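You operate a simulated robot arm through the tools that you are given. There is no shell and no other tool. Be economical: measure what you need, move in short steps, check, and stop when the job is done.

You run a simulated robot arm. Do the job below in one go: nothing can be reset, and whatever is moved stays where it is left.

## Task
Close the middle tool chest drawer. Take the spacer from the clear end of the wooden bench and leave it on the tool chest top. Put one of the line blocks from the inside of the blocks bin on the clear end of the wooden bench. Put the white bottle on the top of the drying rack away on the upper shelf of the bag rack. Put the orange tray on the top of the right workbench away on the top of the mortar bench. Put the red narrow brick on the top of the right workbench away on the top of the left plank bench. Put the yellow narrow brick on the top of the right workbench away on the top of the left plank bench. Press the green test button two times. Put one of the tape measures from the top of the left workbench on the top of the left plank bench. The order is free. Set down upright: line block, white bottle, red narrow brick, yellow narrow brick, tape measure.

Only the result counts: the job must be done as asked and must still hold three seconds after the hand-in. Knocking over, shifting, dropping, spilling or breaking anything else fails it.

## Robot
A 6-joint arm with a four-finger gripper on a trunk, on a base that drives. Base frame: it is fixed to the floor where the robot stands at the start and does not move with it; the origin is under the middle of the robot, x ahead of it, y to its left, z up. Lengths are in m, angles in rad, forces in N, time in s.
With the tool pointing down near the work surface it reaches from about 0.64 to 0.7 m from the robot's upright axis, wherever it stands. Its first joint turns from -2.897 to 2.897 rad. Places, roughly: clear end of the wooden bench [0.7, 0.9, 0.9]; green test button [-8, 8.5, 0.9]; line block (4x9x5 cm) [0.8, 2.8, 0.5]; middle tool chest drawer [0.6, 0.2, 1.1]; orange tray (17x13x10 cm) [-8.4, 7.7, 0.9]; red narrow brick [-8.5, 8, 1]; spacer [0.75, 0.75, 1]; tape measure [-8.5, 6.75, 1]; tool chest top [0.8, 0.2, 1.3]; top of the left plank bench [-5.1, 4.3, 0.6]; top of the mortar bench [-6, 10.6, 0.8]; upper shelf of the bag rack [-7.5, 13.6, 1.3]; white bottle [0.75, 4, 1.25]; yellow narrow brick [-8.5, 8, 1]. Payload 3.43 kg.
The TCP is the grasp point between the finger pads, 0.03 m short of the fingertips. In the tool frame z runs along the fingers and y along their closing line. Largest opening 0.12 m; the body of the gripper starts 0.085 m behind the TCP.
Orientation is that of the tool frame in the base frame, as a unit quaternion [w, x, y, z]. With the fingers straight down and closing along the base's y, the tool's x points along the base's -x, its y along +y and its z along -z.

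## Interface
- The arm moves only by the tool send_rows. Its argument "moves" is a list of rows, each a list of 7 numbers: the gripper command, from -1 (fully open) to 1 (shut), values between in proportion, then the shift along the base's x, y, z in mm, then the turn, a rotation vector about the base's x, y, z in rad. In form: [[fingers, tx, ty, tz, ax, ay, az], ...]. A call has 1 to 10 rows; each row is the pose to reach, as a shift and turn from the pose commanded when the call began. Each row takes 0.2 s and may step no farther than 0.05 m and 0.15 rad from the row before; otherwise, or with a gripper value out of range, the whole call is refused. A pose out of reach is approached as far as the arm can. The call stops where the force on the tool passes 40 N (or 10 N more than at its start, if that is more) or the arm is blocked; 0.2 s more then pass. Each finger halts on what it meets, pressing with about 30 N; the grip force reading is that of the motor and also rises with nothing between the fingers. The clock runs only during rows and for 0.2 s after the last one: add rows that repeat a pose to give the fingers time. The reply holds the time, the measured pose of the TCP, the force on the tool along the base axes, the opening and the grip force, in the units named above and with some noise, with the torque about the TCP (base axes, N m) and any sound that the robot's microphone picked up.
- Cameras (640 x 400 px; columns grow to the right, rows downward): "scene" is now at [0.0576, 0.2132, 1.7614]; the picture's right is [0.19, -0.98, 0.00], its down [-0.74, -0.14, -0.66] and it looks along [0.65, 0.12, -0.75] (base axes); focal length 268 px, centre (320, 200). "wrist" rides on the gripper at [0.071, -0.017, -0.121] in the tool frame; the picture's right is [0.23, 0.97, 0.00], its down [-0.81, 0.19, -0.55] and it looks along [-0.54, 0.13, 0.83] (tool axes); focal length 275 px, centre (320, 200). There is no depth. A picture from a camera that has moved, and an enlarged one, comes with that camera's place and axes in the base frame and with its lens.
- capture(camera): a new picture of that camera. It takes no simulated time.
- raise_lower(by): slides the trunk up (or, below 0, down) by that many m; the arm and the scene camera ride with it, the base frame stays. It gives what a move gives, with no picture.
- drive_base(legs): drives the robot by 1 to 6 legs, each [ahead, left, turn to the left] in m, m and rad, along the robot's own axes; the way and the turn of a leg run together, so that a leg with both is an arc; at most 1.5 m and 3.142 rad a leg. The arm and the cameras ride along, it lands a little off, and it stops where it bumps. It gives what a move gives.
- aim_head(pan, tilt): turns the head with the scene camera to pan (to the left, within 2.094 rad either way) and tilt (down, from -0.506 to 1.204), counted from straight ahead of the robot. It gives what a move gives.
- inspect(camera, box): a new picture of the part [left, top, right, bottom] of that camera's present view, enlarged. It takes no simulated time.
- close_job(): hands the job in; it is judged then, once.

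Go step by step. Nothing tells you exact positions but the pictures and the camera data: compare them with the known pose of the tool, close in by small moves and look again before you grip or let go. The budget is 483 turns and 228 pictures, counting those below and the enlarged ones. Unless the task says otherwise, let go and move clear before handing in.

The tools are called after "Emit:" as name(argument=value, ...) on one line, values as JSON. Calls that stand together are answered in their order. send_rows: Moves the arm, as the interface text tells. Its arguments: {"type":"object","properties":{"moves":{"type":"array","items":{"type":"array","items":{"type":"number"}}}},"required":["moves"]} The other tools are called the same way: raise_lower (by) slides the trunk up or down; drive_base (legs) drives the base; aim_head (pan, tilt) turns the head that bears the scene camera; capture (camera) takes a picture; inspect (camera, box) takes an enlarged picture of a part of a camera's view; close_job () hands the job in.

At the start:

```text
time: 0.0
ee_pos: [0.4414, 0.1746, 1.4456]
tcp_rot: [-0.001, 0.0, 1.0, 0.0]
wrist_force: [0.1, -0.2, 0.8]
moment: [0.0, -0.01, 0.02]
width: 0.1201
grip_force: 0.1
trunk travel left (down, up): [-0.35, 0.19]
robot x, y, heading: [0.0031, -0.0001, 0.002]
head pan, tilt: [0.188, 0.852]
```

scene: 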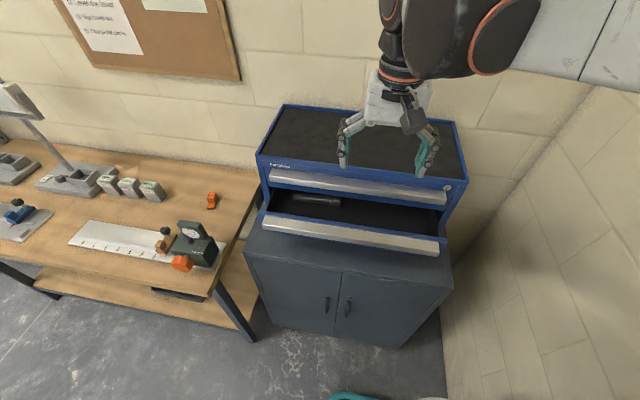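
wrist: 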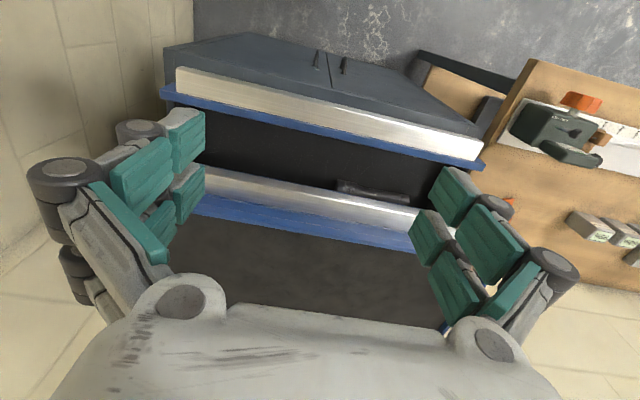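

I see the tool chest with its middle drawer pulled out ahead, and the wooden bench to the left with several objects. I'll zoom in on both to find the spacer and the drawer front.

Emit:
inspect(camera="scene", box=[0, 130, 260, 300])

Emit:
inspect(camera="scene", box=[230, 90, 480, 260])

```text
2.35 times, centred on (130, 215) of scene
camera zoom: at [0.0576, 0.2132, 1.7614], right [0.19, -0.98, 0.0], down [-0.74, -0.14, -0.66], along [0.65, 0.12, -0.75], focal length 629 px, centre (767, 165)
```

zoom: 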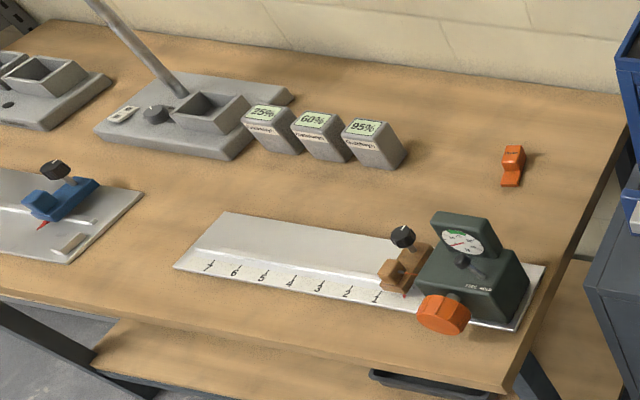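

```text
2.35 times, centred on (355, 175) of scene
camera zoom: at [0.0576, 0.2132, 1.7614], right [0.19, -0.98, 0.0], down [-0.74, -0.14, -0.66], along [0.65, 0.12, -0.75], focal length 629 px, centre (238, 259)
```

zoom: 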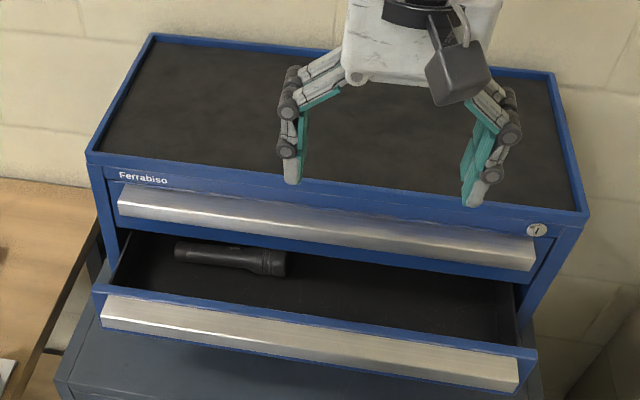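

The drawer front's handle is at about x=0.51, y=0.2, z=1.1, and the chest face is at about x=0.575. The spacer is the small orange block near (0.70, 0.79). I'll back the base off, shut and tilt the fingers, then push the drawer in.

Emit:
drive_base(legs=[[-0.25, 0, 0]])

Emit:
send_rows(moves=[[1, 0, 0, 0, 0, -0.15, 0], [1, 0, 0, -20, 0, -0.3, 0], [1, 0, 0, -50, 0, -0.45, 0], [1, 0, 0, -90, 0, -0.6, 0], [1, 0, 0, -130, 0, -0.75, 0], [1, 0, 0, -170, 0, -0.9, 0], [1, 0, 0, -210, 0, -1.0, 0], [1, 0, 0, -250, 0, -1.0, 0], [1, 0, 0, -290, 0, -1.0, 0], [1, 0, 0, -330, 0, -1.0, 0]])

Emit:
capture(camera="scene")

Emit:
capture(camera="wrist")

```text
time: 1.8
ee_pos: [0.1847, 0.1763, 1.4476]
tcp_rot: [0.0, -0.002, 1.0, 0.0]
wrist_force: [-1.0, -0.3, 0.5]
moment: [0.0, -0.05, 0.02]
width: 0.1201
grip_force: 0.1
trunk travel left (down, up): [-0.35, 0.19]
robot x, y, heading: [-0.2535, -0.0021, 0.005]
head pan, tilt: [0.188, 0.852]
```

```text
time: 4.0
ee_pos: [0.2078, 0.1895, 1.2582]
tcp_rot: [0.479, 0.0, 0.878, -0.002]
wrist_force: [0.9, 0.5, -0.6]
moment: [-0.01, -0.01, 0.0]
width: 0.0
grip_force: 30.2
out of reach, approached as far as the arm can: row 7, 8, 9, 10
trunk travel left (down, up): [-0.35, 0.19]
robot x, y, heading: [-0.253, 0.001, 0.003]
head pan, tilt: [0.188, 0.852]
```

```text
223 pictures are left
camera scene: at [-0.2202, 0.259, 1.7638], right [0.76, -0.65, 0.0], down [-0.48, -0.55, -0.68], along [0.45, 0.52, -0.73], focal length 268 px, centre (320, 200)
```

scene: 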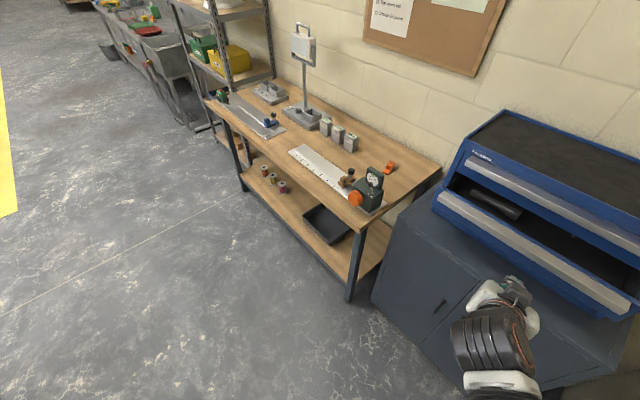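

```text
222 pictures are left
camera wrist: at [0.0675, 0.1729, 1.2635], right [-0.12, 0.97, -0.2], down [-0.02, 0.19, 0.98], along [0.99, 0.12, 0.0], focal length 275 px, centre (320, 200)
```

wrist: 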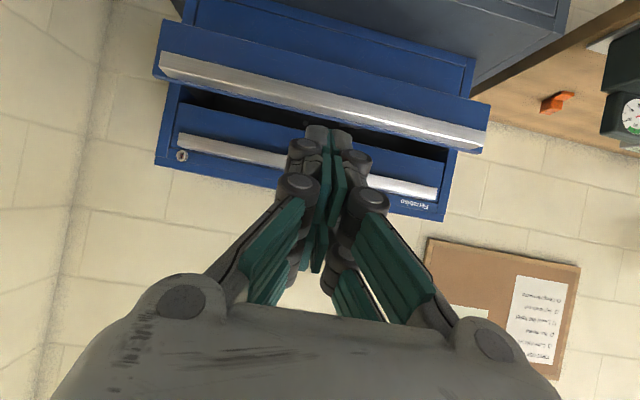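

The middle drawer's handle bar sits at about z=1.107. I'll lower the trunk until the fingertips are level with it and then go forward.

Emit:
raise_lower(by=-0.14)

Emit:
send_rows(moves=[[1, 40, 10, 0, 0, 0, 0], [1, 80, 10, 0, 0, 0, 0], [1, 120, 10, 0, 0, 0, 0], [1, 160, 10, 0, 0, 0, 0], [1, 200, 10, 0, 0, 0, 0], [1, 230, 10, 0, 0, 0, 0]])

Emit:
capture(camera="wrist")

Emit:
capture(camera="scene")

```text
time: 5.7
ee_pos: [0.2079, 0.1907, 1.1206]
tcp_rot: [0.479, 0.0, 0.878, -0.002]
wrist_force: [-0.3, 0.2, -0.3]
moment: [0.02, 0.01, -0.02]
width: 0.0
grip_force: 30.2
trunk travel left (down, up): [-0.21, 0.33]
robot x, y, heading: [-0.2514, 0.003, 0.001]
head pan, tilt: [0.188, 0.852]
```

```text
time: 7.1
ee_pos: [0.4371, 0.2019, 1.1188]
tcp_rot: [0.478, -0.002, 0.878, 0.0]
wrist_force: [-0.1, -0.4, -0.5]
moment: [0.01, -0.01, 0.03]
width: 0.0
grip_force: 30.7
trunk travel left (down, up): [-0.21, 0.33]
robot x, y, heading: [-0.2516, 0.0013, 0.002]
head pan, tilt: [0.188, 0.852]
```

```text
221 pictures are left
camera wrist: at [0.2977, 0.1839, 1.1236], right [-0.13, 0.97, -0.2], down [-0.03, 0.19, 0.98], along [0.99, 0.13, 0.0], focal length 275 px, centre (320, 200)
```

wrist: 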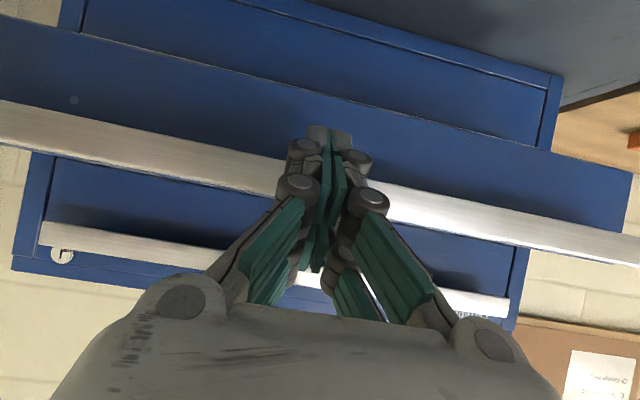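

```text
220 pictures are left
camera scene: at [-0.196, 0.213, 1.6214], right [0.19, -0.98, 0.0], down [-0.74, -0.14, -0.66], along [0.65, 0.13, -0.75], focal length 268 px, centre (320, 200)
```

scene: 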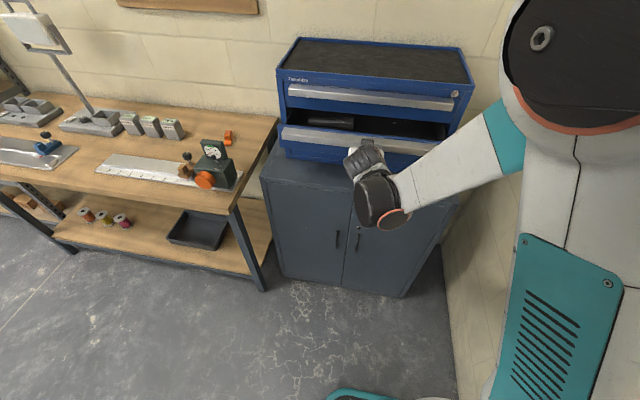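

The fingertips are just short of the drawer front, slightly below the handle's middle. I'll come up a little and push ahead in small steps.

Emit:
send_rows(moves=[[1, 20, 0, 12, 0, 0, 0], [1, 40, 0, 12, 0, 0, 0], [1, 60, 0, 12, 0, 0, 0], [1, 75, 0, 12, 0, 0, 0], [1, 90, 0, 12, 0, 0, 0], [1, 100, 0, 12, 0, 0, 0], [1, 110, 0, 12, 0, 0, 0], [1, 120, 0, 12, 0, 0, 0], [1, 130, 0, 12, 0, 0, 0], [1, 140, 0, 12, 0, 0, 0]])

Emit:
capture(camera="scene")

```text
time: 9.2
ee_pos: [0.5609, 0.2024, 1.1348]
tcp_rot: [0.479, -0.002, 0.878, 0.0]
wrist_force: [-20.9, -1.8, 18.3]
moment: [-0.02, -0.38, -0.1]
width: 0.0059
grip_force: 33.1
trunk travel left (down, up): [-0.21, 0.33]
robot x, y, heading: [-0.2551, 0.0006, 0.003]
head pan, tilt: [0.188, 0.852]
stopped in row 10: the force on the tool passed its limit at 48 N (the readings are from after the stop); the commanded pose is now the measured one
```

```text
219 pictures are left
camera scene: at [-0.2017, 0.212, 1.622], right [0.19, -0.98, 0.0], down [-0.74, -0.14, -0.66], along [0.65, 0.13, -0.75], focal length 268 px, centre (320, 200)
```

scene: 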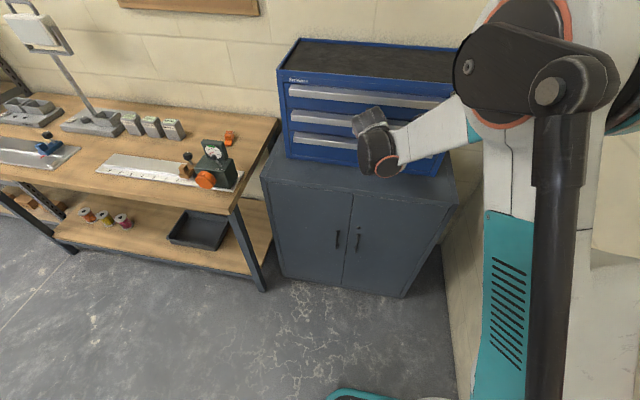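

The drawer now appears flush with the others. I'll back off, bring the tool upright again and check it.

Emit:
send_rows(moves=[[1, -50, 0, 0, 0, 0, 0], [1, -100, 0, 0, 0, 0, 0], [1, -150, 0, 10, 0, 0.1, 0], [1, -200, 0, 30, 0, 0.25, 0], [1, -250, 0, 50, 0, 0.4, 0], [1, -290, 0, 70, 0, 0.55, 0], [1, -320, 0, 90, 0, 0.7, 0], [1, -340, 0, 110, 0, 0.85, 0], [1, -350, 0, 130, 0, 1.0, 0], [1, -350, 0, 150, 0, 1.0, 0]])

Emit:
raise_lower(by=0.14)

Emit:
capture(camera="scene")

```text
refused: row 3 steps farther than a row can; nothing moved
```

```text
time: 10.0
ee_pos: [0.5643, 0.2026, 1.1834]
tcp_rot: [0.472, 0.0, 0.882, -0.001]
wrist_force: [-1.1, 0.6, -9.8]
moment: [-0.01, 0.25, -0.04]
width: 0.0058
grip_force: 33.2
trunk travel left (down, up): [-0.267, 0.273]
robot x, y, heading: [-0.2581, 0.002, 0.001]
head pan, tilt: [0.188, 0.852]
stopped: the force on the tool passed its limit at 62 N (the readings are from after the stop); the commanded pose is now the measured one
```

```text
218 pictures are left
camera scene: at [-0.1964, 0.2132, 1.6787], right [0.19, -0.98, 0.0], down [-0.74, -0.14, -0.66], along [0.65, 0.13, -0.75], focal length 268 px, centre (320, 200)
```

scene: 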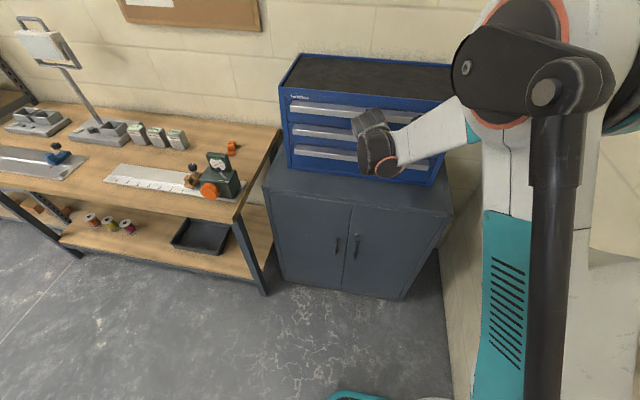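

One row stepped too far, so the arm stayed put and the trunk lift caught the fingers on the upper handle; nothing appears to have moved. I'll retract straight back in legal steps.

Emit:
send_rows(moves=[[1, -10, 0, -5, 0, 0, 0], [1, -50, 0, -5, 0, 0, 0], [1, -90, 0, -5, 0, 0, 0], [1, -130, 0, 0, 0, 0.1, 0], [1, -170, 0, 10, 0, 0.24, 0], [1, -210, 0, 20, 0, 0.38, 0], [1, -250, 0, 30, 0, 0.52, 0], [1, -285, 0, 40, 0, 0.66, 0], [1, -315, 0, 50, 0, 0.8, 0], [1, -340, 0, 60, 0, 0.94, 0]])

```text
time: 12.2
ee_pos: [0.2218, 0.2027, 1.2439]
tcp_rot: [0.022, 0.0, 1.0, -0.001]
wrist_force: [-0.9, 0.0, -0.2]
moment: [-0.01, -0.01, -0.02]
width: 0.0
grip_force: 33.6
trunk travel left (down, up): [-0.267, 0.273]
robot x, y, heading: [-0.258, -0.0029, 0.003]
head pan, tilt: [0.188, 0.852]
```

Emit:
raise_lower(by=0.1)

Emit:
inspect(camera="scene", box=[200, 40, 500, 220])

```text
time: 13.6
ee_pos: [0.2222, 0.2027, 1.3446]
tcp_rot: [0.023, 0.0, 1.0, -0.001]
wrist_force: [-0.1, 0.2, 0.2]
moment: [0.01, -0.02, 0.02]
width: 0.0001
grip_force: 33.7
trunk travel left (down, up): [-0.367, 0.173]
robot x, y, heading: [-0.2538, -0.0003, 0.005]
head pan, tilt: [0.188, 0.852]
```

```text
2.13 times, centred on (350, 130) of scene
camera zoom: at [-0.1932, 0.1603, 1.8], right [-0.43, -0.9, 0.0], down [-0.5, 0.24, -0.83], along [0.75, -0.35, -0.56], focal length 571 px, centre (256, 349)
```

zoom: 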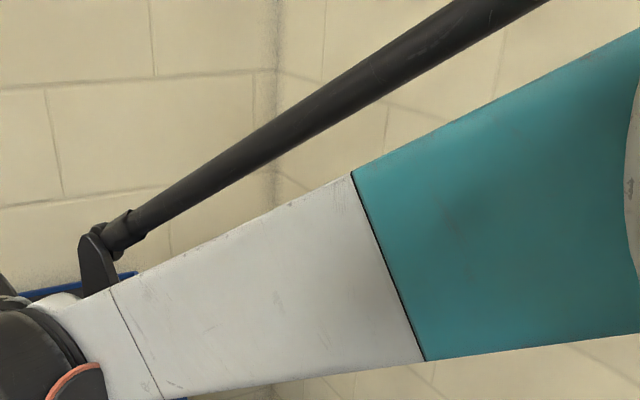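

The head camera has swung away by itself, so I'll re-aim it.

Emit:
aim_head(pan=0.35, tilt=0.6)

Emit:
capture(camera="scene")

```text
time: 14.3
ee_pos: [0.2223, 0.2038, 1.345]
tcp_rot: [0.023, 0.0, 1.0, -0.002]
wrist_force: [-1.1, 0.1, -0.6]
moment: [-0.01, 0.0, -0.02]
width: 0.0003
grip_force: 33.1
trunk travel left (down, up): [-0.367, 0.173]
robot x, y, heading: [-0.2517, -0.0012, 0.002]
head pan, tilt: [0.351, 0.6]
```

```text
216 pictures are left
camera scene: at [-0.1932, 0.1601, 1.8004], right [-0.43, -0.9, 0.0], down [-0.5, 0.24, -0.83], along [0.75, -0.36, -0.55], focal length 268 px, centre (320, 200)
```

scene: 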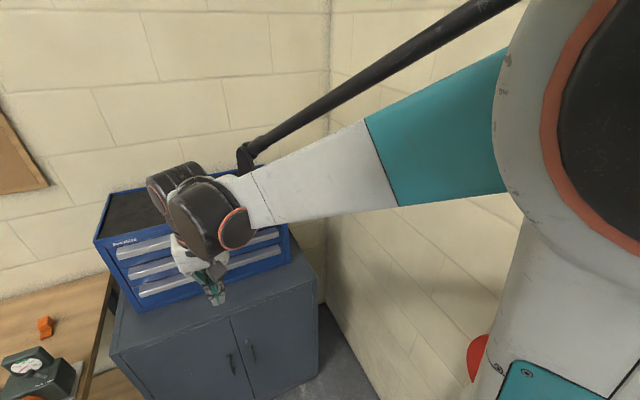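

The camera's reported axes disagree with the head reading, so I'll aim once more and check whether the head follows.

Emit:
aim_head(pan=0.8, tilt=0.7)

Emit:
capture(camera="scene")

```text
time: 15.2
ee_pos: [0.2236, 0.2023, 1.3452]
tcp_rot: [0.022, 0.001, 1.0, -0.001]
wrist_force: [0.1, -0.4, -0.1]
moment: [-0.01, 0.03, -0.02]
width: 0.0
grip_force: 33.7
trunk travel left (down, up): [-0.367, 0.173]
robot x, y, heading: [-0.253, 0.0, 0.006]
head pan, tilt: [0.799, 0.7]
```

```text
215 pictures are left
camera scene: at [-0.1933, 0.1603, 1.8003], right [-0.43, -0.9, 0.0], down [-0.5, 0.24, -0.83], along [0.75, -0.35, -0.55], focal length 268 px, centre (320, 200)
```

scene: 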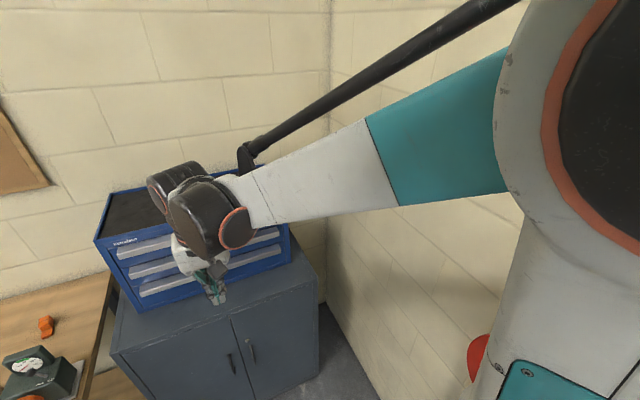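

The head reading changes but the view doesn't. I'll try a different aim and picture to understand it.

Emit:
aim_head(pan=0.188, tilt=0.852)

Emit:
capture(camera="scene")

```text
time: 16.2
ee_pos: [0.224, 0.2036, 1.3438]
tcp_rot: [0.022, 0.0, 1.0, -0.001]
wrist_force: [0.1, -0.3, 0.1]
moment: [-0.02, -0.01, 0.01]
width: 0.0002
grip_force: 32.8
trunk travel left (down, up): [-0.367, 0.173]
robot x, y, heading: [-0.2522, 0.0049, 0.0]
head pan, tilt: [0.188, 0.852]
```

```text
214 pictures are left
camera scene: at [-0.1934, 0.1602, 1.8001], right [-0.43, -0.9, 0.0], down [-0.5, 0.24, -0.83], along [0.75, -0.36, -0.56], focal length 268 px, centre (320, 200)
```

scene: 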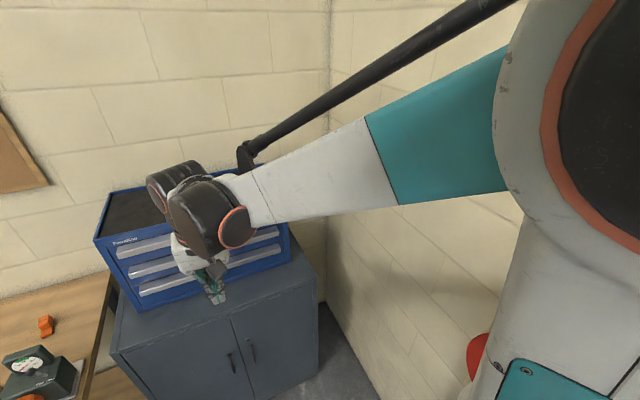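

The view still hasn't changed, so I'll take the picture in a separate turn.

Emit:
capture(camera="scene")

```text
213 pictures are left
camera scene: at [-0.1934, 0.1602, 1.8001], right [-0.43, -0.9, 0.0], down [-0.5, 0.24, -0.83], along [0.75, -0.36, -0.56], focal length 268 px, centre (320, 200)
```

scene: 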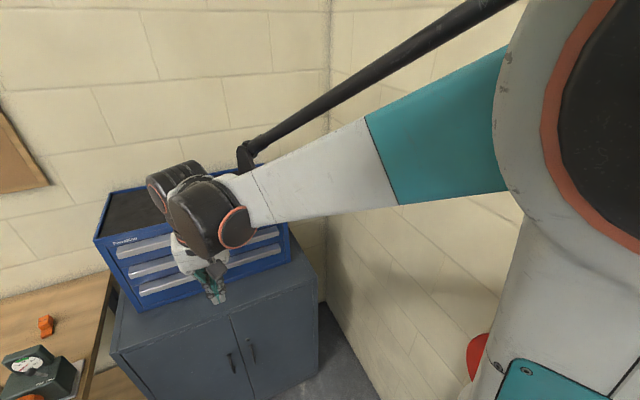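

It may be that the folded arm is pressing against the head. I'll extend the tool a bit and raise it, then look again.

Emit:
send_rows(moves=[[-1, 40, 0, 30, 0, 0.0, 0], [-1, 60, 0, 60, 0, 0, 0], [-1, 60, 0, 100, 0, 0, 0]])

Emit:
aim_head(pan=0.5, tilt=0.7)

Emit:
capture(camera="scene")

```text
time: 17.0
ee_pos: [0.2835, 0.2016, 1.4466]
tcp_rot: [0.022, 0.0, 1.0, -0.001]
wrist_force: [-1.0, 0.7, -0.2]
moment: [0.02, -0.01, 0.0]
width: 0.1198
grip_force: 0.0
trunk travel left (down, up): [-0.367, 0.173]
robot x, y, heading: [-0.2537, -0.0002, 0.007]
head pan, tilt: [0.188, 0.852]
```

```text
time: 17.8
ee_pos: [0.2829, 0.2011, 1.4452]
tcp_rot: [0.023, 0.0, 1.0, -0.002]
wrist_force: [0.3, -0.4, 0.6]
moment: [0.02, -0.01, -0.02]
width: 0.1199
grip_force: 0.0
trunk travel left (down, up): [-0.367, 0.173]
robot x, y, heading: [-0.248, -0.0, 0.006]
head pan, tilt: [0.499, 0.7]
```

```text
212 pictures are left
camera scene: at [-0.1912, 0.1672, 1.798], right [-0.35, -0.94, 0.0], down [-0.54, 0.2, -0.82], along [0.77, -0.29, -0.58], focal length 268 px, centre (320, 200)
```

scene: 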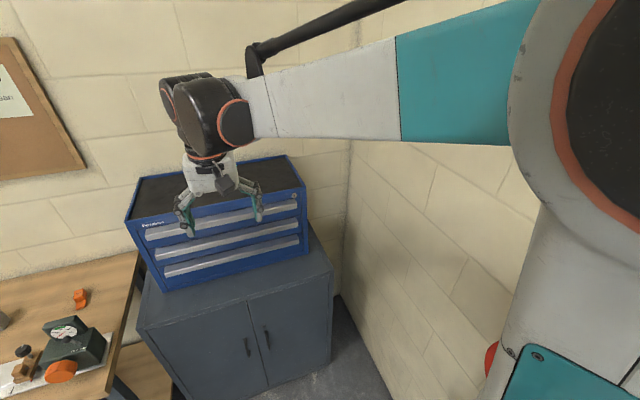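

The view shifted slightly with the arm, so the arm does seem to be holding the head. I'll extend further and re-aim.

Emit:
send_rows(moves=[[-1, 40, 0, 20, 0, 0.0, 0], [-1, 80, 0, 40, 0, 0, 0], [-1, 120, 0, 40, 0, 0, 0], [-1, 160, 0, 40, 0, 0, 0]])

Emit:
aim_head(pan=0.6, tilt=0.7)

Emit:
capture(camera="scene")

```text
time: 18.8
ee_pos: [0.4451, 0.2031, 1.484]
tcp_rot: [0.022, -0.002, 1.0, -0.001]
wrist_force: [0.5, 0.6, -1.0]
moment: [0.02, 0.02, 0.05]
width: 0.1199
grip_force: 0.0
trunk travel left (down, up): [-0.367, 0.173]
robot x, y, heading: [-0.2552, -0.0013, 0.004]
head pan, tilt: [0.499, 0.7]
```

```text
time: 19.5
ee_pos: [0.444, 0.2031, 1.4852]
tcp_rot: [0.023, 0.0, 1.0, -0.002]
wrist_force: [-0.4, 0.5, -1.4]
moment: [-0.02, 0.01, 0.02]
width: 0.12
grip_force: 0.0
trunk travel left (down, up): [-0.367, 0.173]
robot x, y, heading: [-0.2537, 0.0058, 0.004]
head pan, tilt: [0.6, 0.7]
```

```text
211 pictures are left
camera scene: at [-0.2032, 0.2463, 1.7905], right [0.57, -0.82, 0.0], down [-0.53, -0.37, -0.76], along [0.63, 0.43, -0.64], focal length 268 px, centre (320, 200)
```

scene: 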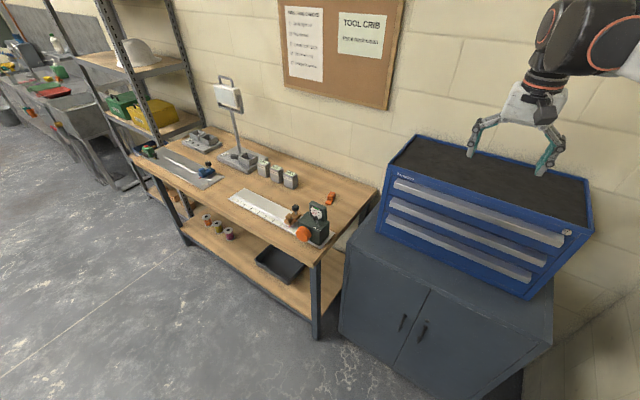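

The head is free again and the drawer is flush. The spacer is at about (0.685, 0.783), so I'll shift the base left and forward so the hand comes above it.

Emit:
drive_base(legs=[[0, 0.58, 0], [0.22, 0, 0]])

Emit:
aim_head(pan=0.4, tilt=0.9)

Emit:
capture(camera="scene")

Emit:
capture(camera="wrist")

```text
time: 24.1
ee_pos: [0.6727, 0.7679, 1.4835]
tcp_rot: [0.022, 0.006, 1.0, -0.002]
wrist_force: [0.6, -0.1, 0.5]
moment: [0.01, 0.03, -0.02]
width: 0.1198
grip_force: 0.1
trunk travel left (down, up): [-0.367, 0.173]
robot x, y, heading: [-0.0294, 0.5719, -0.011]
head pan, tilt: [0.6, 0.7]
```

```text
time: 24.8
ee_pos: [0.6704, 0.7672, 1.4857]
tcp_rot: [0.022, 0.006, 1.0, -0.001]
wrist_force: [-0.7, 0.4, 0.8]
moment: [0.01, 0.01, -0.04]
width: 0.1199
grip_force: 0.0
trunk travel left (down, up): [-0.367, 0.173]
robot x, y, heading: [-0.0321, 0.5713, -0.009]
head pan, tilt: [0.4, 0.901]
```

```text
210 pictures are left
camera scene: at [0.0232, 0.8007, 1.7744], right [0.38, -0.92, 0.0], down [-0.72, -0.3, -0.62], along [0.57, 0.24, -0.78], focal length 268 px, centre (320, 200)
```

scene: 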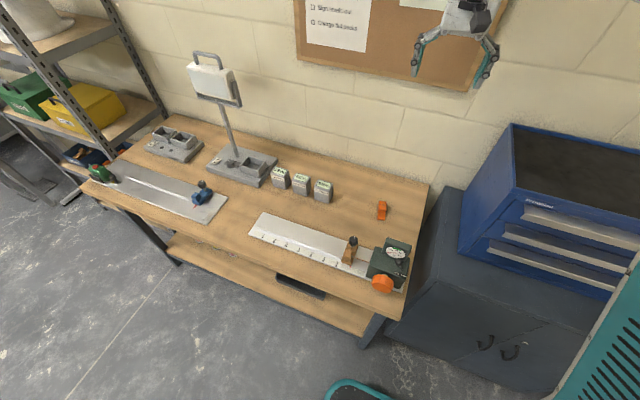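

```text
209 pictures are left
camera wrist: at [0.5936, 0.7507, 1.6011], right [-0.22, 0.98, -0.01], down [0.79, 0.18, 0.59], along [0.58, 0.12, -0.81], focal length 275 px, centre (320, 200)
```

wrist: 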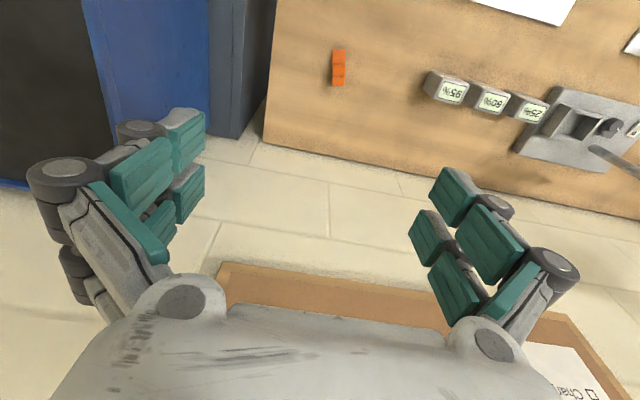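

The spacer resolves to about (0.70, 0.815). I'll bring the base slightly closer and then lower the trunk over it.

Emit:
drive_base(legs=[[0.07, 0.11, 0.01]])

Emit:
raise_lower(by=-0.3)

```text
time: 26.1
ee_pos: [0.7406, 0.8852, 1.4844]
tcp_rot: [0.022, 0.003, 1.0, -0.002]
wrist_force: [0.4, 0.5, -0.8]
moment: [-0.07, 0.04, -0.01]
width: 0.1203
grip_force: 0.0
trunk travel left (down, up): [-0.367, 0.173]
robot x, y, heading: [0.0386, 0.6825, -0.001]
head pan, tilt: [0.4, 0.901]
```

```text
time: 29.1
ee_pos: [0.7384, 0.8829, 1.1848]
tcp_rot: [0.022, 0.002, 1.0, -0.002]
wrist_force: [-0.2, 0.2, -0.6]
moment: [-0.01, 0.02, 0.04]
width: 0.12
grip_force: 0.1
trunk travel left (down, up): [-0.067, 0.473]
robot x, y, heading: [0.0436, 0.6866, 0.002]
head pan, tilt: [0.4, 0.901]
```

Emit:
send_rows(moves=[[-1, -20, -35, -30, 0, 0.045, 0], [-1, -38, -68, -60, 0, 0.045, 0], [-1, -38, -68, -95, 0, 0.045, 0]])

Emit:
capture(camera="wrist")

Emit:
capture(camera="scene")

```text
refused: row 1 steps farther than a row can; nothing moved
```

```text
208 pictures are left
camera wrist: at [0.6624, 0.8659, 1.3012], right [-0.22, 0.97, -0.01], down [0.79, 0.19, 0.59], along [0.58, 0.12, -0.81], focal length 275 px, centre (320, 200)
```

wrist: 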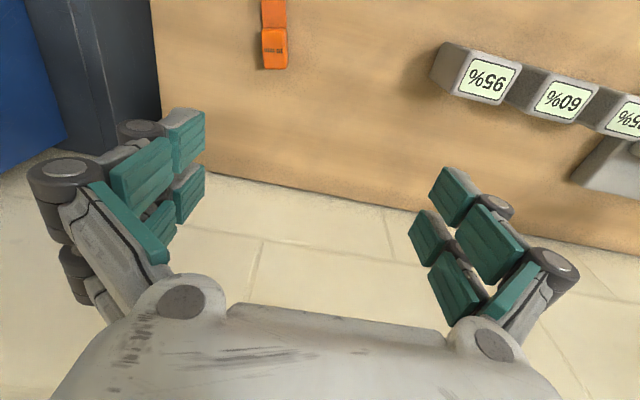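

```text
207 pictures are left
camera scene: at [0.0917, 0.9118, 1.4745], right [0.39, -0.92, 0.0], down [-0.72, -0.3, -0.62], along [0.57, 0.24, -0.78], focal length 268 px, centre (320, 200)
```

scene: 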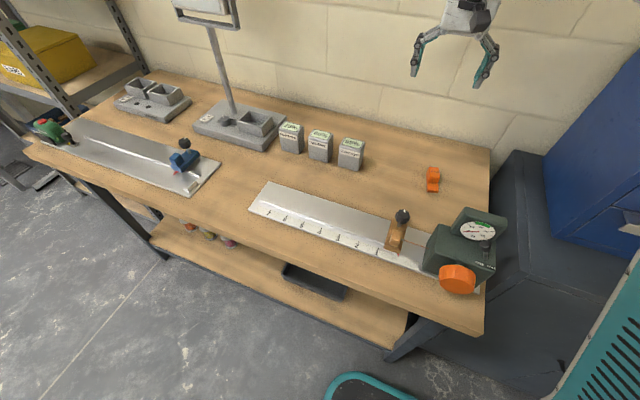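

The spacer is at (0.707, 0.811), z≈0.90, about 3 cm wide. I'll move above it in smaller steps.

Emit:
send_rows(moves=[[-1, -15, -35, -20, 0, 0.045, 0], [-1, -31, -71, -40, 0, 0.045, 0], [-1, -31, -71, -80, 0, 0.045, 0], [-1, -31, -71, -120, 0, 0.045, 0], [-1, -31, -71, -160, 0, 0.045, 0]])

Emit:
capture(camera="wrist")

Emit:
capture(camera="scene")

```text
time: 30.3
ee_pos: [0.7083, 0.813, 1.0234]
tcp_rot: [0.0, 0.003, 1.0, -0.002]
wrist_force: [0.1, -0.3, 0.3]
moment: [0.0, -0.03, 0.0]
width: 0.1199
grip_force: 0.0
trunk travel left (down, up): [-0.067, 0.473]
robot x, y, heading: [0.0388, 0.6839, -0.004]
head pan, tilt: [0.4, 0.901]
```

```text
206 pictures are left
camera wrist: at [0.637, 0.7946, 1.1432], right [-0.22, 0.97, 0.0], down [0.81, 0.19, 0.55], along [0.54, 0.12, -0.83], focal length 275 px, centre (320, 200)
```

wrist: 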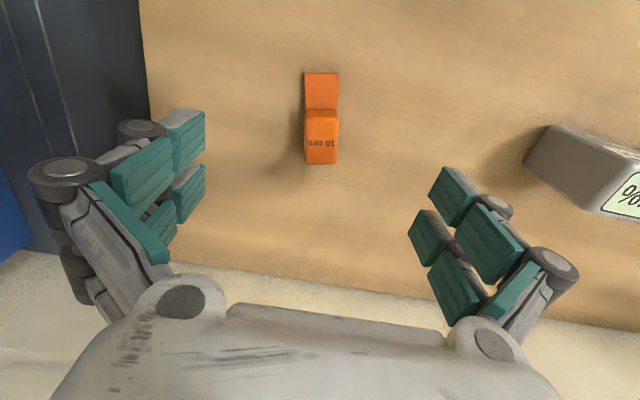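

```text
205 pictures are left
camera scene: at [0.0917, 0.9117, 1.4744], right [0.39, -0.92, 0.0], down [-0.72, -0.3, -0.62], along [0.57, 0.24, -0.78], focal length 268 px, centre (320, 200)
```

scene: 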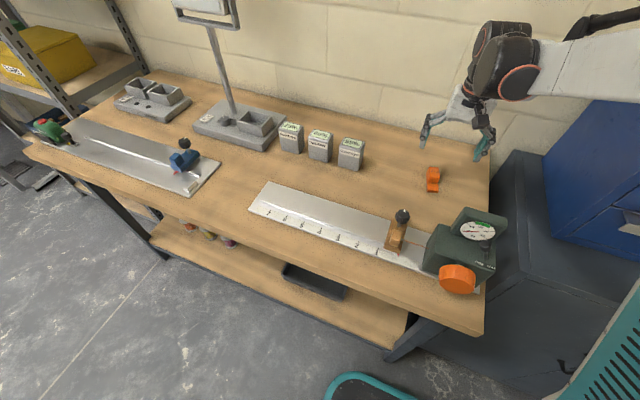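

I'll zoom in on the spacer to see its shape before gripping.

Emit:
inspect(camera="wrist", box=[240, 50, 400, 180])

```text
3.08 times, centred on (320, 115) of wrist
camera zoom: at [0.637, 0.7946, 1.1432], right [-0.22, 0.97, 0.0], down [0.81, 0.19, 0.55], along [0.54, 0.12, -0.83], focal length 847 px, centre (320, 462)
```

zoom: 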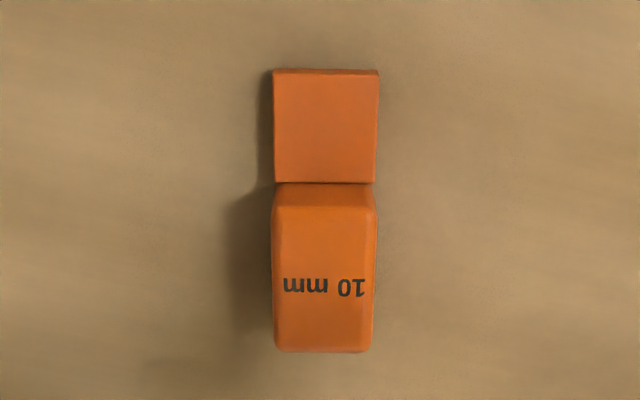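

The spacer is turned about 0.22 rad and its taller block centres near (0.724, 0.815). I'll turn the hand to match and come lower.

Emit:
send_rows(moves=[[-1, 8, 0, -20, 0, 0, 0.11], [-1, 16, 2, -45, 0, 0, 0.22], [-1, 16, 2, -65, 0, 0, 0.22]])

Emit:
capture(camera="wrist")

Emit:
inspect(camera="scene", box=[380, 90, 540, 210])

```text
time: 31.1
ee_pos: [0.7248, 0.8131, 0.9586]
tcp_rot: [0.001, -0.108, 0.994, -0.001]
wrist_force: [0.6, 0.8, -0.7]
moment: [0.04, -0.03, -0.02]
width: 0.1197
grip_force: 0.0
trunk travel left (down, up): [-0.067, 0.473]
robot x, y, heading: [0.037, 0.6822, -0.004]
head pan, tilt: [0.4, 0.901]
```

```text
203 pictures are left
camera wrist: at [0.6593, 0.7816, 1.0796], right [-0.43, 0.9, 0.0], down [0.75, 0.36, 0.55], along [0.5, 0.24, -0.83], focal length 275 px, centre (320, 200)
```

wrist: 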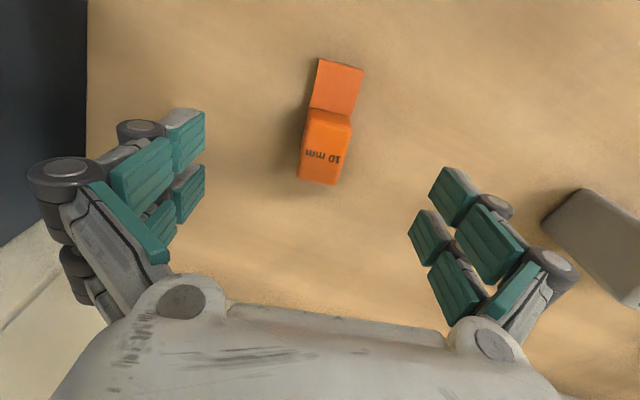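

```text
3.33 times, centred on (460, 150) of scene
camera zoom: at [0.092, 0.9119, 1.4744], right [0.39, -0.92, 0.0], down [-0.72, -0.3, -0.62], along [0.57, 0.24, -0.78], focal length 892 px, centre (-147, 367)
```

zoom: 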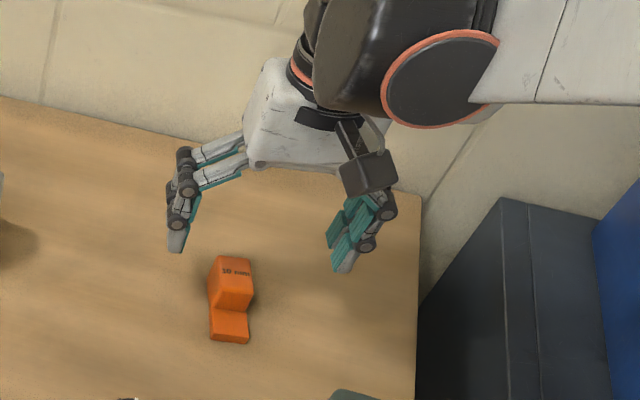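

The hand is aligned and the bench top is near z≈0.875. I'll go down to TCP z≈0.915 and close.

Emit:
send_rows(moves=[[-1, -3, 1, -25, 0, 0, 0], [-1, -3, 1, -44, 0, 0, 0], [0.2, -3, 1, -44, 0, 0, 0], [1, -3, 1, -44, 0, 0, 0], [1, -3, 1, -44, 0, 0, 0], [1, -3, 1, -44, 0, 0, 0]])

Emit:
capture(camera="wrist")

```text
time: 32.5
ee_pos: [0.7232, 0.8129, 0.9162]
tcp_rot: [0.001, -0.107, 0.994, -0.001]
wrist_force: [0.2, 0.5, 0.5]
moment: [-0.01, -0.02, -0.04]
width: 0.0294
grip_force: 30.1
trunk travel left (down, up): [-0.067, 0.473]
robot x, y, heading: [0.0415, 0.6825, -0.0]
head pan, tilt: [0.4, 0.901]
```

```text
201 pictures are left
camera wrist: at [0.6559, 0.7818, 1.0363], right [-0.43, 0.9, 0.0], down [0.75, 0.36, 0.55], along [0.5, 0.24, -0.83], focal length 275 px, centre (320, 200)
```

wrist: 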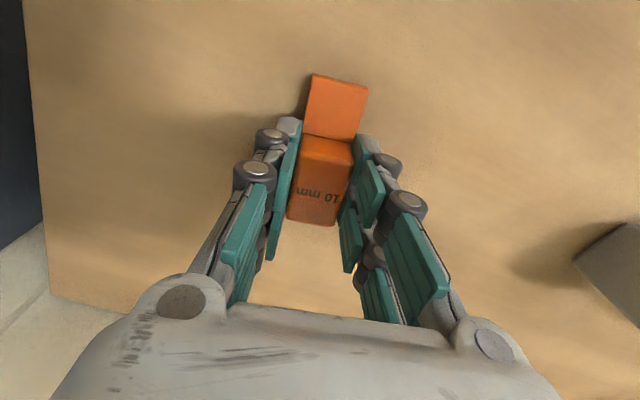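

The spacer is held at 29 mm. I'll lift it and raise the trunk.

Emit:
send_rows(moves=[[1, 0, 0, 40, 0, 0, 0], [1, 0, 0, 80, 0, 0, -0.1], [1, 0, 0, 120, 0, 0, -0.22]])

Emit:
raise_lower(by=0.43)

Emit:
drive_base(legs=[[0, -0.57, 0]])

Emit:
capture(camera="scene")

Emit:
capture(camera="wrist")

```text
time: 33.3
ee_pos: [0.7221, 0.8185, 1.0385]
tcp_rot: [0.0, 0.004, 1.0, -0.002]
wrist_force: [0.1, -0.7, -0.4]
moment: [-0.01, 0.01, 0.0]
width: 0.0295
grip_force: 30.0
trunk travel left (down, up): [-0.067, 0.473]
robot x, y, heading: [0.039, 0.685, -0.011]
head pan, tilt: [0.4, 0.901]
```

```text
refused: 0.43 is not a number from -0.4 to 0.4
```

```text
time: 35.3
ee_pos: [0.7185, 0.5858, 1.0366]
tcp_rot: [0.0, -0.018, 1.0, -0.003]
wrist_force: [0.5, -0.1, 0.2]
moment: [0.04, -0.02, 0.0]
width: 0.0292
grip_force: 30.5
trunk travel left (down, up): [-0.067, 0.473]
robot x, y, heading: [0.0389, 0.4217, 0.015]
head pan, tilt: [0.4, 0.901]
stopped in leg 1: the robot was blocked; the commanded pose is now the measured one
```

```text
200 pictures are left
camera scene: at [0.0888, 0.6555, 1.4733], right [0.4, -0.92, 0.0], down [-0.72, -0.32, -0.62], along [0.57, 0.25, -0.79], focal length 268 px, centre (320, 200)
```

scene: 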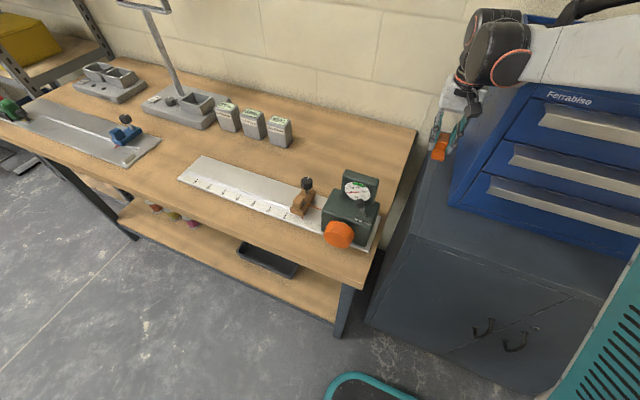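

```text
199 pictures are left
camera wrist: at [0.6475, 0.5666, 1.1557], right [-0.27, 0.96, -0.01], down [0.8, 0.23, 0.55], along [0.53, 0.14, -0.83], focal length 275 px, centre (320, 200)
```

wrist: 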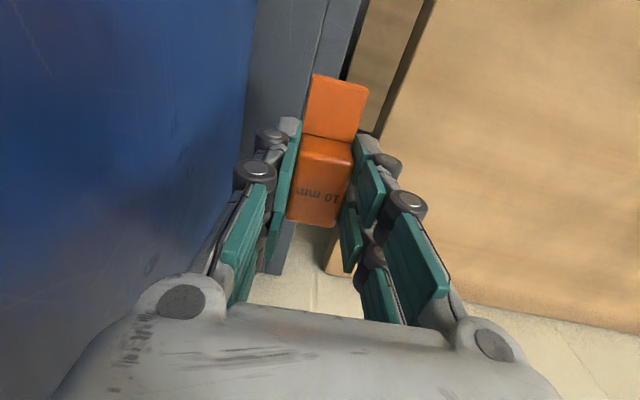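

A refused lift meant the drive went ahead low and the arm touched the chest's side, stopping there. I won't chain dependent steps like that again; I'll back off left first.

Emit:
drive_base(legs=[[0, 0.2, -0.015]])

```text
time: 36.8
ee_pos: [0.7201, 0.7648, 1.0372]
tcp_rot: [0.0, -0.008, 1.0, -0.002]
wrist_force: [-0.2, -0.1, -0.7]
moment: [-0.02, -0.01, -0.01]
width: 0.0296
grip_force: 30.5
trunk travel left (down, up): [-0.067, 0.473]
robot x, y, heading: [0.041, 0.6155, -0.002]
head pan, tilt: [0.4, 0.901]
```

Emit:
raise_lower(by=0.4)

```text
time: 40.7
ee_pos: [0.7204, 0.7652, 1.4373]
tcp_rot: [0.0, -0.007, 1.0, -0.001]
wrist_force: [0.3, -0.1, -0.3]
moment: [0.02, -0.03, 0.04]
width: 0.0297
grip_force: 29.8
trunk travel left (down, up): [-0.467, 0.073]
robot x, y, heading: [0.0413, 0.6175, 0.0]
head pan, tilt: [0.4, 0.901]
```

Emit:
aim_head(pan=-0.35, tilt=0.75)

Emit:
capture(camera="scene")

```text
time: 41.8
ee_pos: [0.7189, 0.7662, 1.4376]
tcp_rot: [0.0, -0.008, 1.0, -0.002]
wrist_force: [-0.4, -0.2, -0.1]
moment: [0.02, -0.01, -0.01]
width: 0.0295
grip_force: 29.7
trunk travel left (down, up): [-0.467, 0.073]
robot x, y, heading: [0.041, 0.6169, -0.007]
head pan, tilt: [-0.351, 0.75]
```

```text
198 pictures are left
camera scene: at [0.0993, 0.7873, 1.8863], right [-0.35, -0.94, 0.0], down [-0.64, 0.24, -0.73], along [0.69, -0.25, -0.68], focal length 268 px, centre (320, 200)
```

scene: 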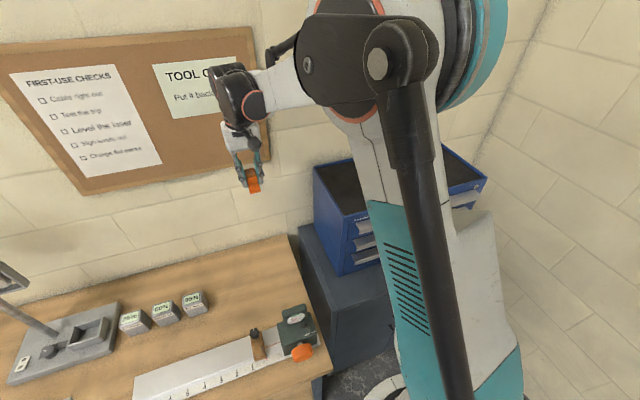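

The hand with the spacer is above the chest height and everything seems in place. I'll shift right over the chest top.

Emit:
drive_base(legs=[[0, -0.5, 0]])

Emit:
aim_head(pan=0.2, tilt=0.75)

Emit:
capture(camera="scene")

Emit:
capture(camera="wrist")

```text
time: 44.8
ee_pos: [0.7172, 0.2505, 1.4357]
tcp_rot: [0.0, -0.005, 1.0, -0.001]
wrist_force: [0.0, 0.1, -0.7]
moment: [0.09, 0.04, 0.0]
width: 0.0292
grip_force: 30.0
trunk travel left (down, up): [-0.467, 0.073]
robot x, y, heading: [0.0394, 0.1072, -0.007]
head pan, tilt: [-0.351, 0.75]
```

```text
time: 45.7
ee_pos: [0.7184, 0.2502, 1.4381]
tcp_rot: [0.0, -0.005, 1.0, -0.002]
wrist_force: [1.1, 0.5, -1.1]
moment: [0.01, 0.03, 0.01]
width: 0.0297
grip_force: 30.0
trunk travel left (down, up): [-0.467, 0.073]
robot x, y, heading: [0.0398, 0.1065, -0.007]
head pan, tilt: [0.201, 0.75]
```

```text
197 pictures are left
camera scene: at [0.1011, 0.3213, 1.8863], right [0.19, -0.98, 0.0], down [-0.67, -0.13, -0.73], along [0.72, 0.14, -0.68], focal length 268 px, centre (320, 200)
```

scene: 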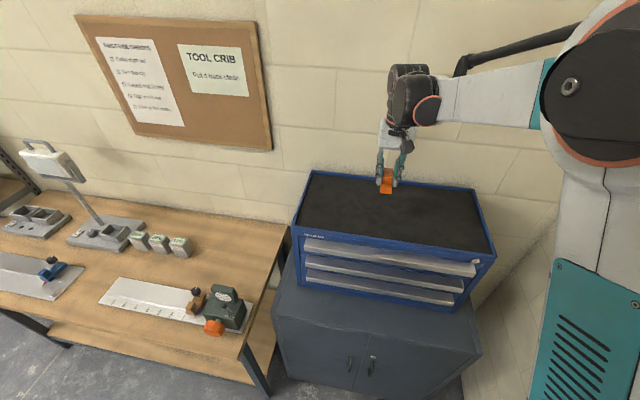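

```text
196 pictures are left
camera wrist: at [0.6465, 0.2327, 1.5569], right [-0.24, 0.97, 0.0], down [0.81, 0.2, 0.55], along [0.54, 0.13, -0.83], focal length 275 px, centre (320, 200)
```

wrist: 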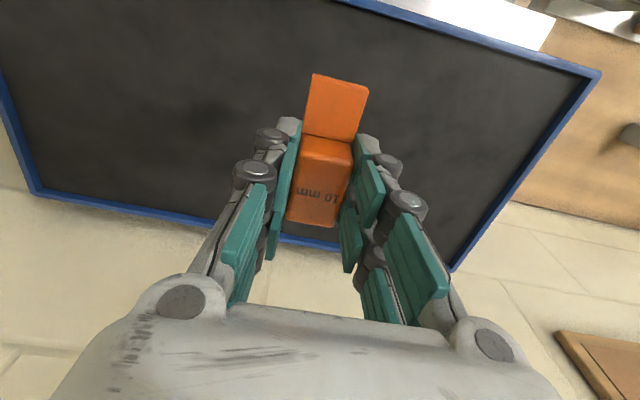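

I want to check that the chest hasn't been turned by my contacts, so I'll zoom in on it.

Emit:
inspect(camera="scene", box=[250, 150, 520, 380])

```text
1.74 times, centred on (385, 265) of scene
camera zoom: at [0.1011, 0.3213, 1.8863], right [0.19, -0.98, 0.0], down [-0.67, -0.13, -0.73], along [0.72, 0.14, -0.68], focal length 465 px, centre (207, 87)
```

zoom: 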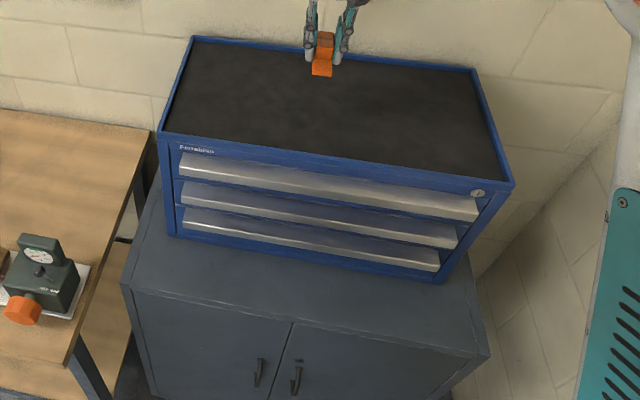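

The lines converge properly, so the chest is still square. I'll lower the spacer onto the mat.

Emit:
send_rows(moves=[[1, 0, -10, -40, 0, 0, 0], [1, 0, -20, -65, 0, 0, 0], [1, 0, -20, -80, 0, 0, 0]])

Emit:
inspect(camera="scene", box=[320, 120, 470, 240])

```text
time: 46.5
ee_pos: [0.7198, 0.2309, 1.3547]
tcp_rot: [0.001, -0.005, 1.0, -0.002]
wrist_force: [0.8, 0.2, -0.9]
moment: [-0.02, 0.02, 0.01]
width: 0.0292
grip_force: 30.3
trunk travel left (down, up): [-0.467, 0.073]
robot x, y, heading: [0.0377, 0.1074, -0.008]
head pan, tilt: [0.201, 0.75]
```

```text
3.33 times, centred on (395, 180) of scene
camera zoom: at [0.1023, 0.3216, 1.8862], right [0.19, -0.98, 0.0], down [-0.67, -0.13, -0.73], along [0.72, 0.14, -0.68], focal length 892 px, centre (70, 267)
```

zoom: 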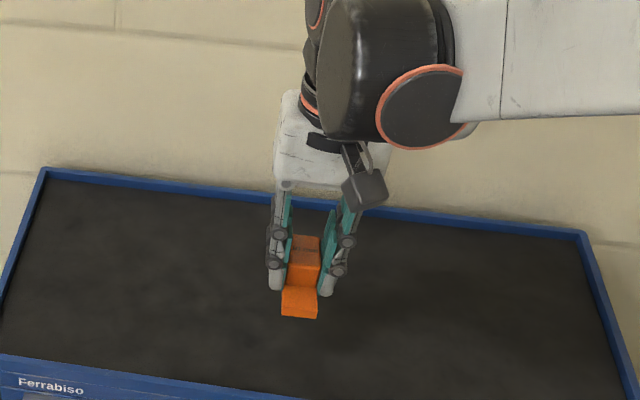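

Emit:
send_rows(moves=[[1, 0, 0, -4, 0, 0, 0], [1, 0, 0, -8, 0, 0, 0], [1, 0, 0, -11, 0, 0, 0]])

```text
time: 47.3
ee_pos: [0.7183, 0.2307, 1.3464]
tcp_rot: [0.0, -0.005, 1.0, -0.002]
wrist_force: [-0.8, -0.2, -0.4]
moment: [-0.03, -0.02, 0.02]
width: 0.0293
grip_force: 29.8
trunk travel left (down, up): [-0.467, 0.073]
robot x, y, heading: [0.0389, 0.1096, -0.005]
head pan, tilt: [0.201, 0.75]
```

Emit:
send_rows(moves=[[1, 0, 0, -3, 0, 0, 0], [1, 0, 0, -5, 0, 0, 0], [1, 0, 0, -7, 0, 0, 0]])

```text
time: 48.1
ee_pos: [0.7193, 0.2304, 1.3399]
tcp_rot: [0.0, -0.006, 1.0, -0.001]
wrist_force: [0.7, 0.0, -0.1]
moment: [-0.03, -0.01, -0.03]
width: 0.0293
grip_force: 30.2
trunk travel left (down, up): [-0.467, 0.073]
robot x, y, heading: [0.038, 0.1036, -0.011]
head pan, tilt: [0.201, 0.75]
```

Emit:
send_rows(moves=[[1, 0, 0, -3, 0, 0, 0], [1, 0, 0, -5, 0, 0, 0], [1, 0, 0, -7, 0, 0, 0], [1, 0, 0, -9, 0, 0, 0]])

Emit:
inspect(camera="scene", box=[350, 160, 430, 220])

```text
time: 49.1
ee_pos: [0.7168, 0.2315, 1.3299]
tcp_rot: [0.0, -0.005, 1.0, -0.002]
wrist_force: [0.9, 0.2, -0.4]
moment: [0.02, -0.01, 0.01]
width: 0.0294
grip_force: 29.7
trunk travel left (down, up): [-0.467, 0.073]
robot x, y, heading: [0.0353, 0.1108, -0.005]
head pan, tilt: [0.201, 0.75]
```

```text
6.67 times, centred on (390, 190) of scene
camera zoom: at [0.1012, 0.3214, 1.8863], right [0.19, -0.98, 0.0], down [-0.67, -0.13, -0.73], along [0.72, 0.14, -0.68], focal length 1783 px, centre (-147, 267)
```

zoom: 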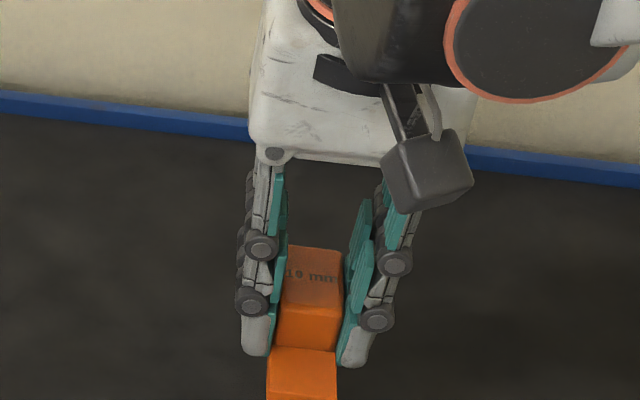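

Emit:
send_rows(moves=[[1, 0, 0, -3, 0, 0, 0], [1, 0, 0, -6, 0, 0, 0], [1, 0, 0, -9, 0, 0, 0], [1, 0, 0, -12, 0, 0, 0]])

```text
time: 50.1
ee_pos: [0.72, 0.2326, 1.317]
tcp_rot: [0.0, -0.004, 1.0, -0.002]
wrist_force: [-0.1, -0.5, -0.6]
moment: [0.05, 0.0, 0.0]
width: 0.0295
grip_force: 29.9
trunk travel left (down, up): [-0.467, 0.073]
robot x, y, heading: [0.0366, 0.1069, -0.013]
head pan, tilt: [0.201, 0.75]
```

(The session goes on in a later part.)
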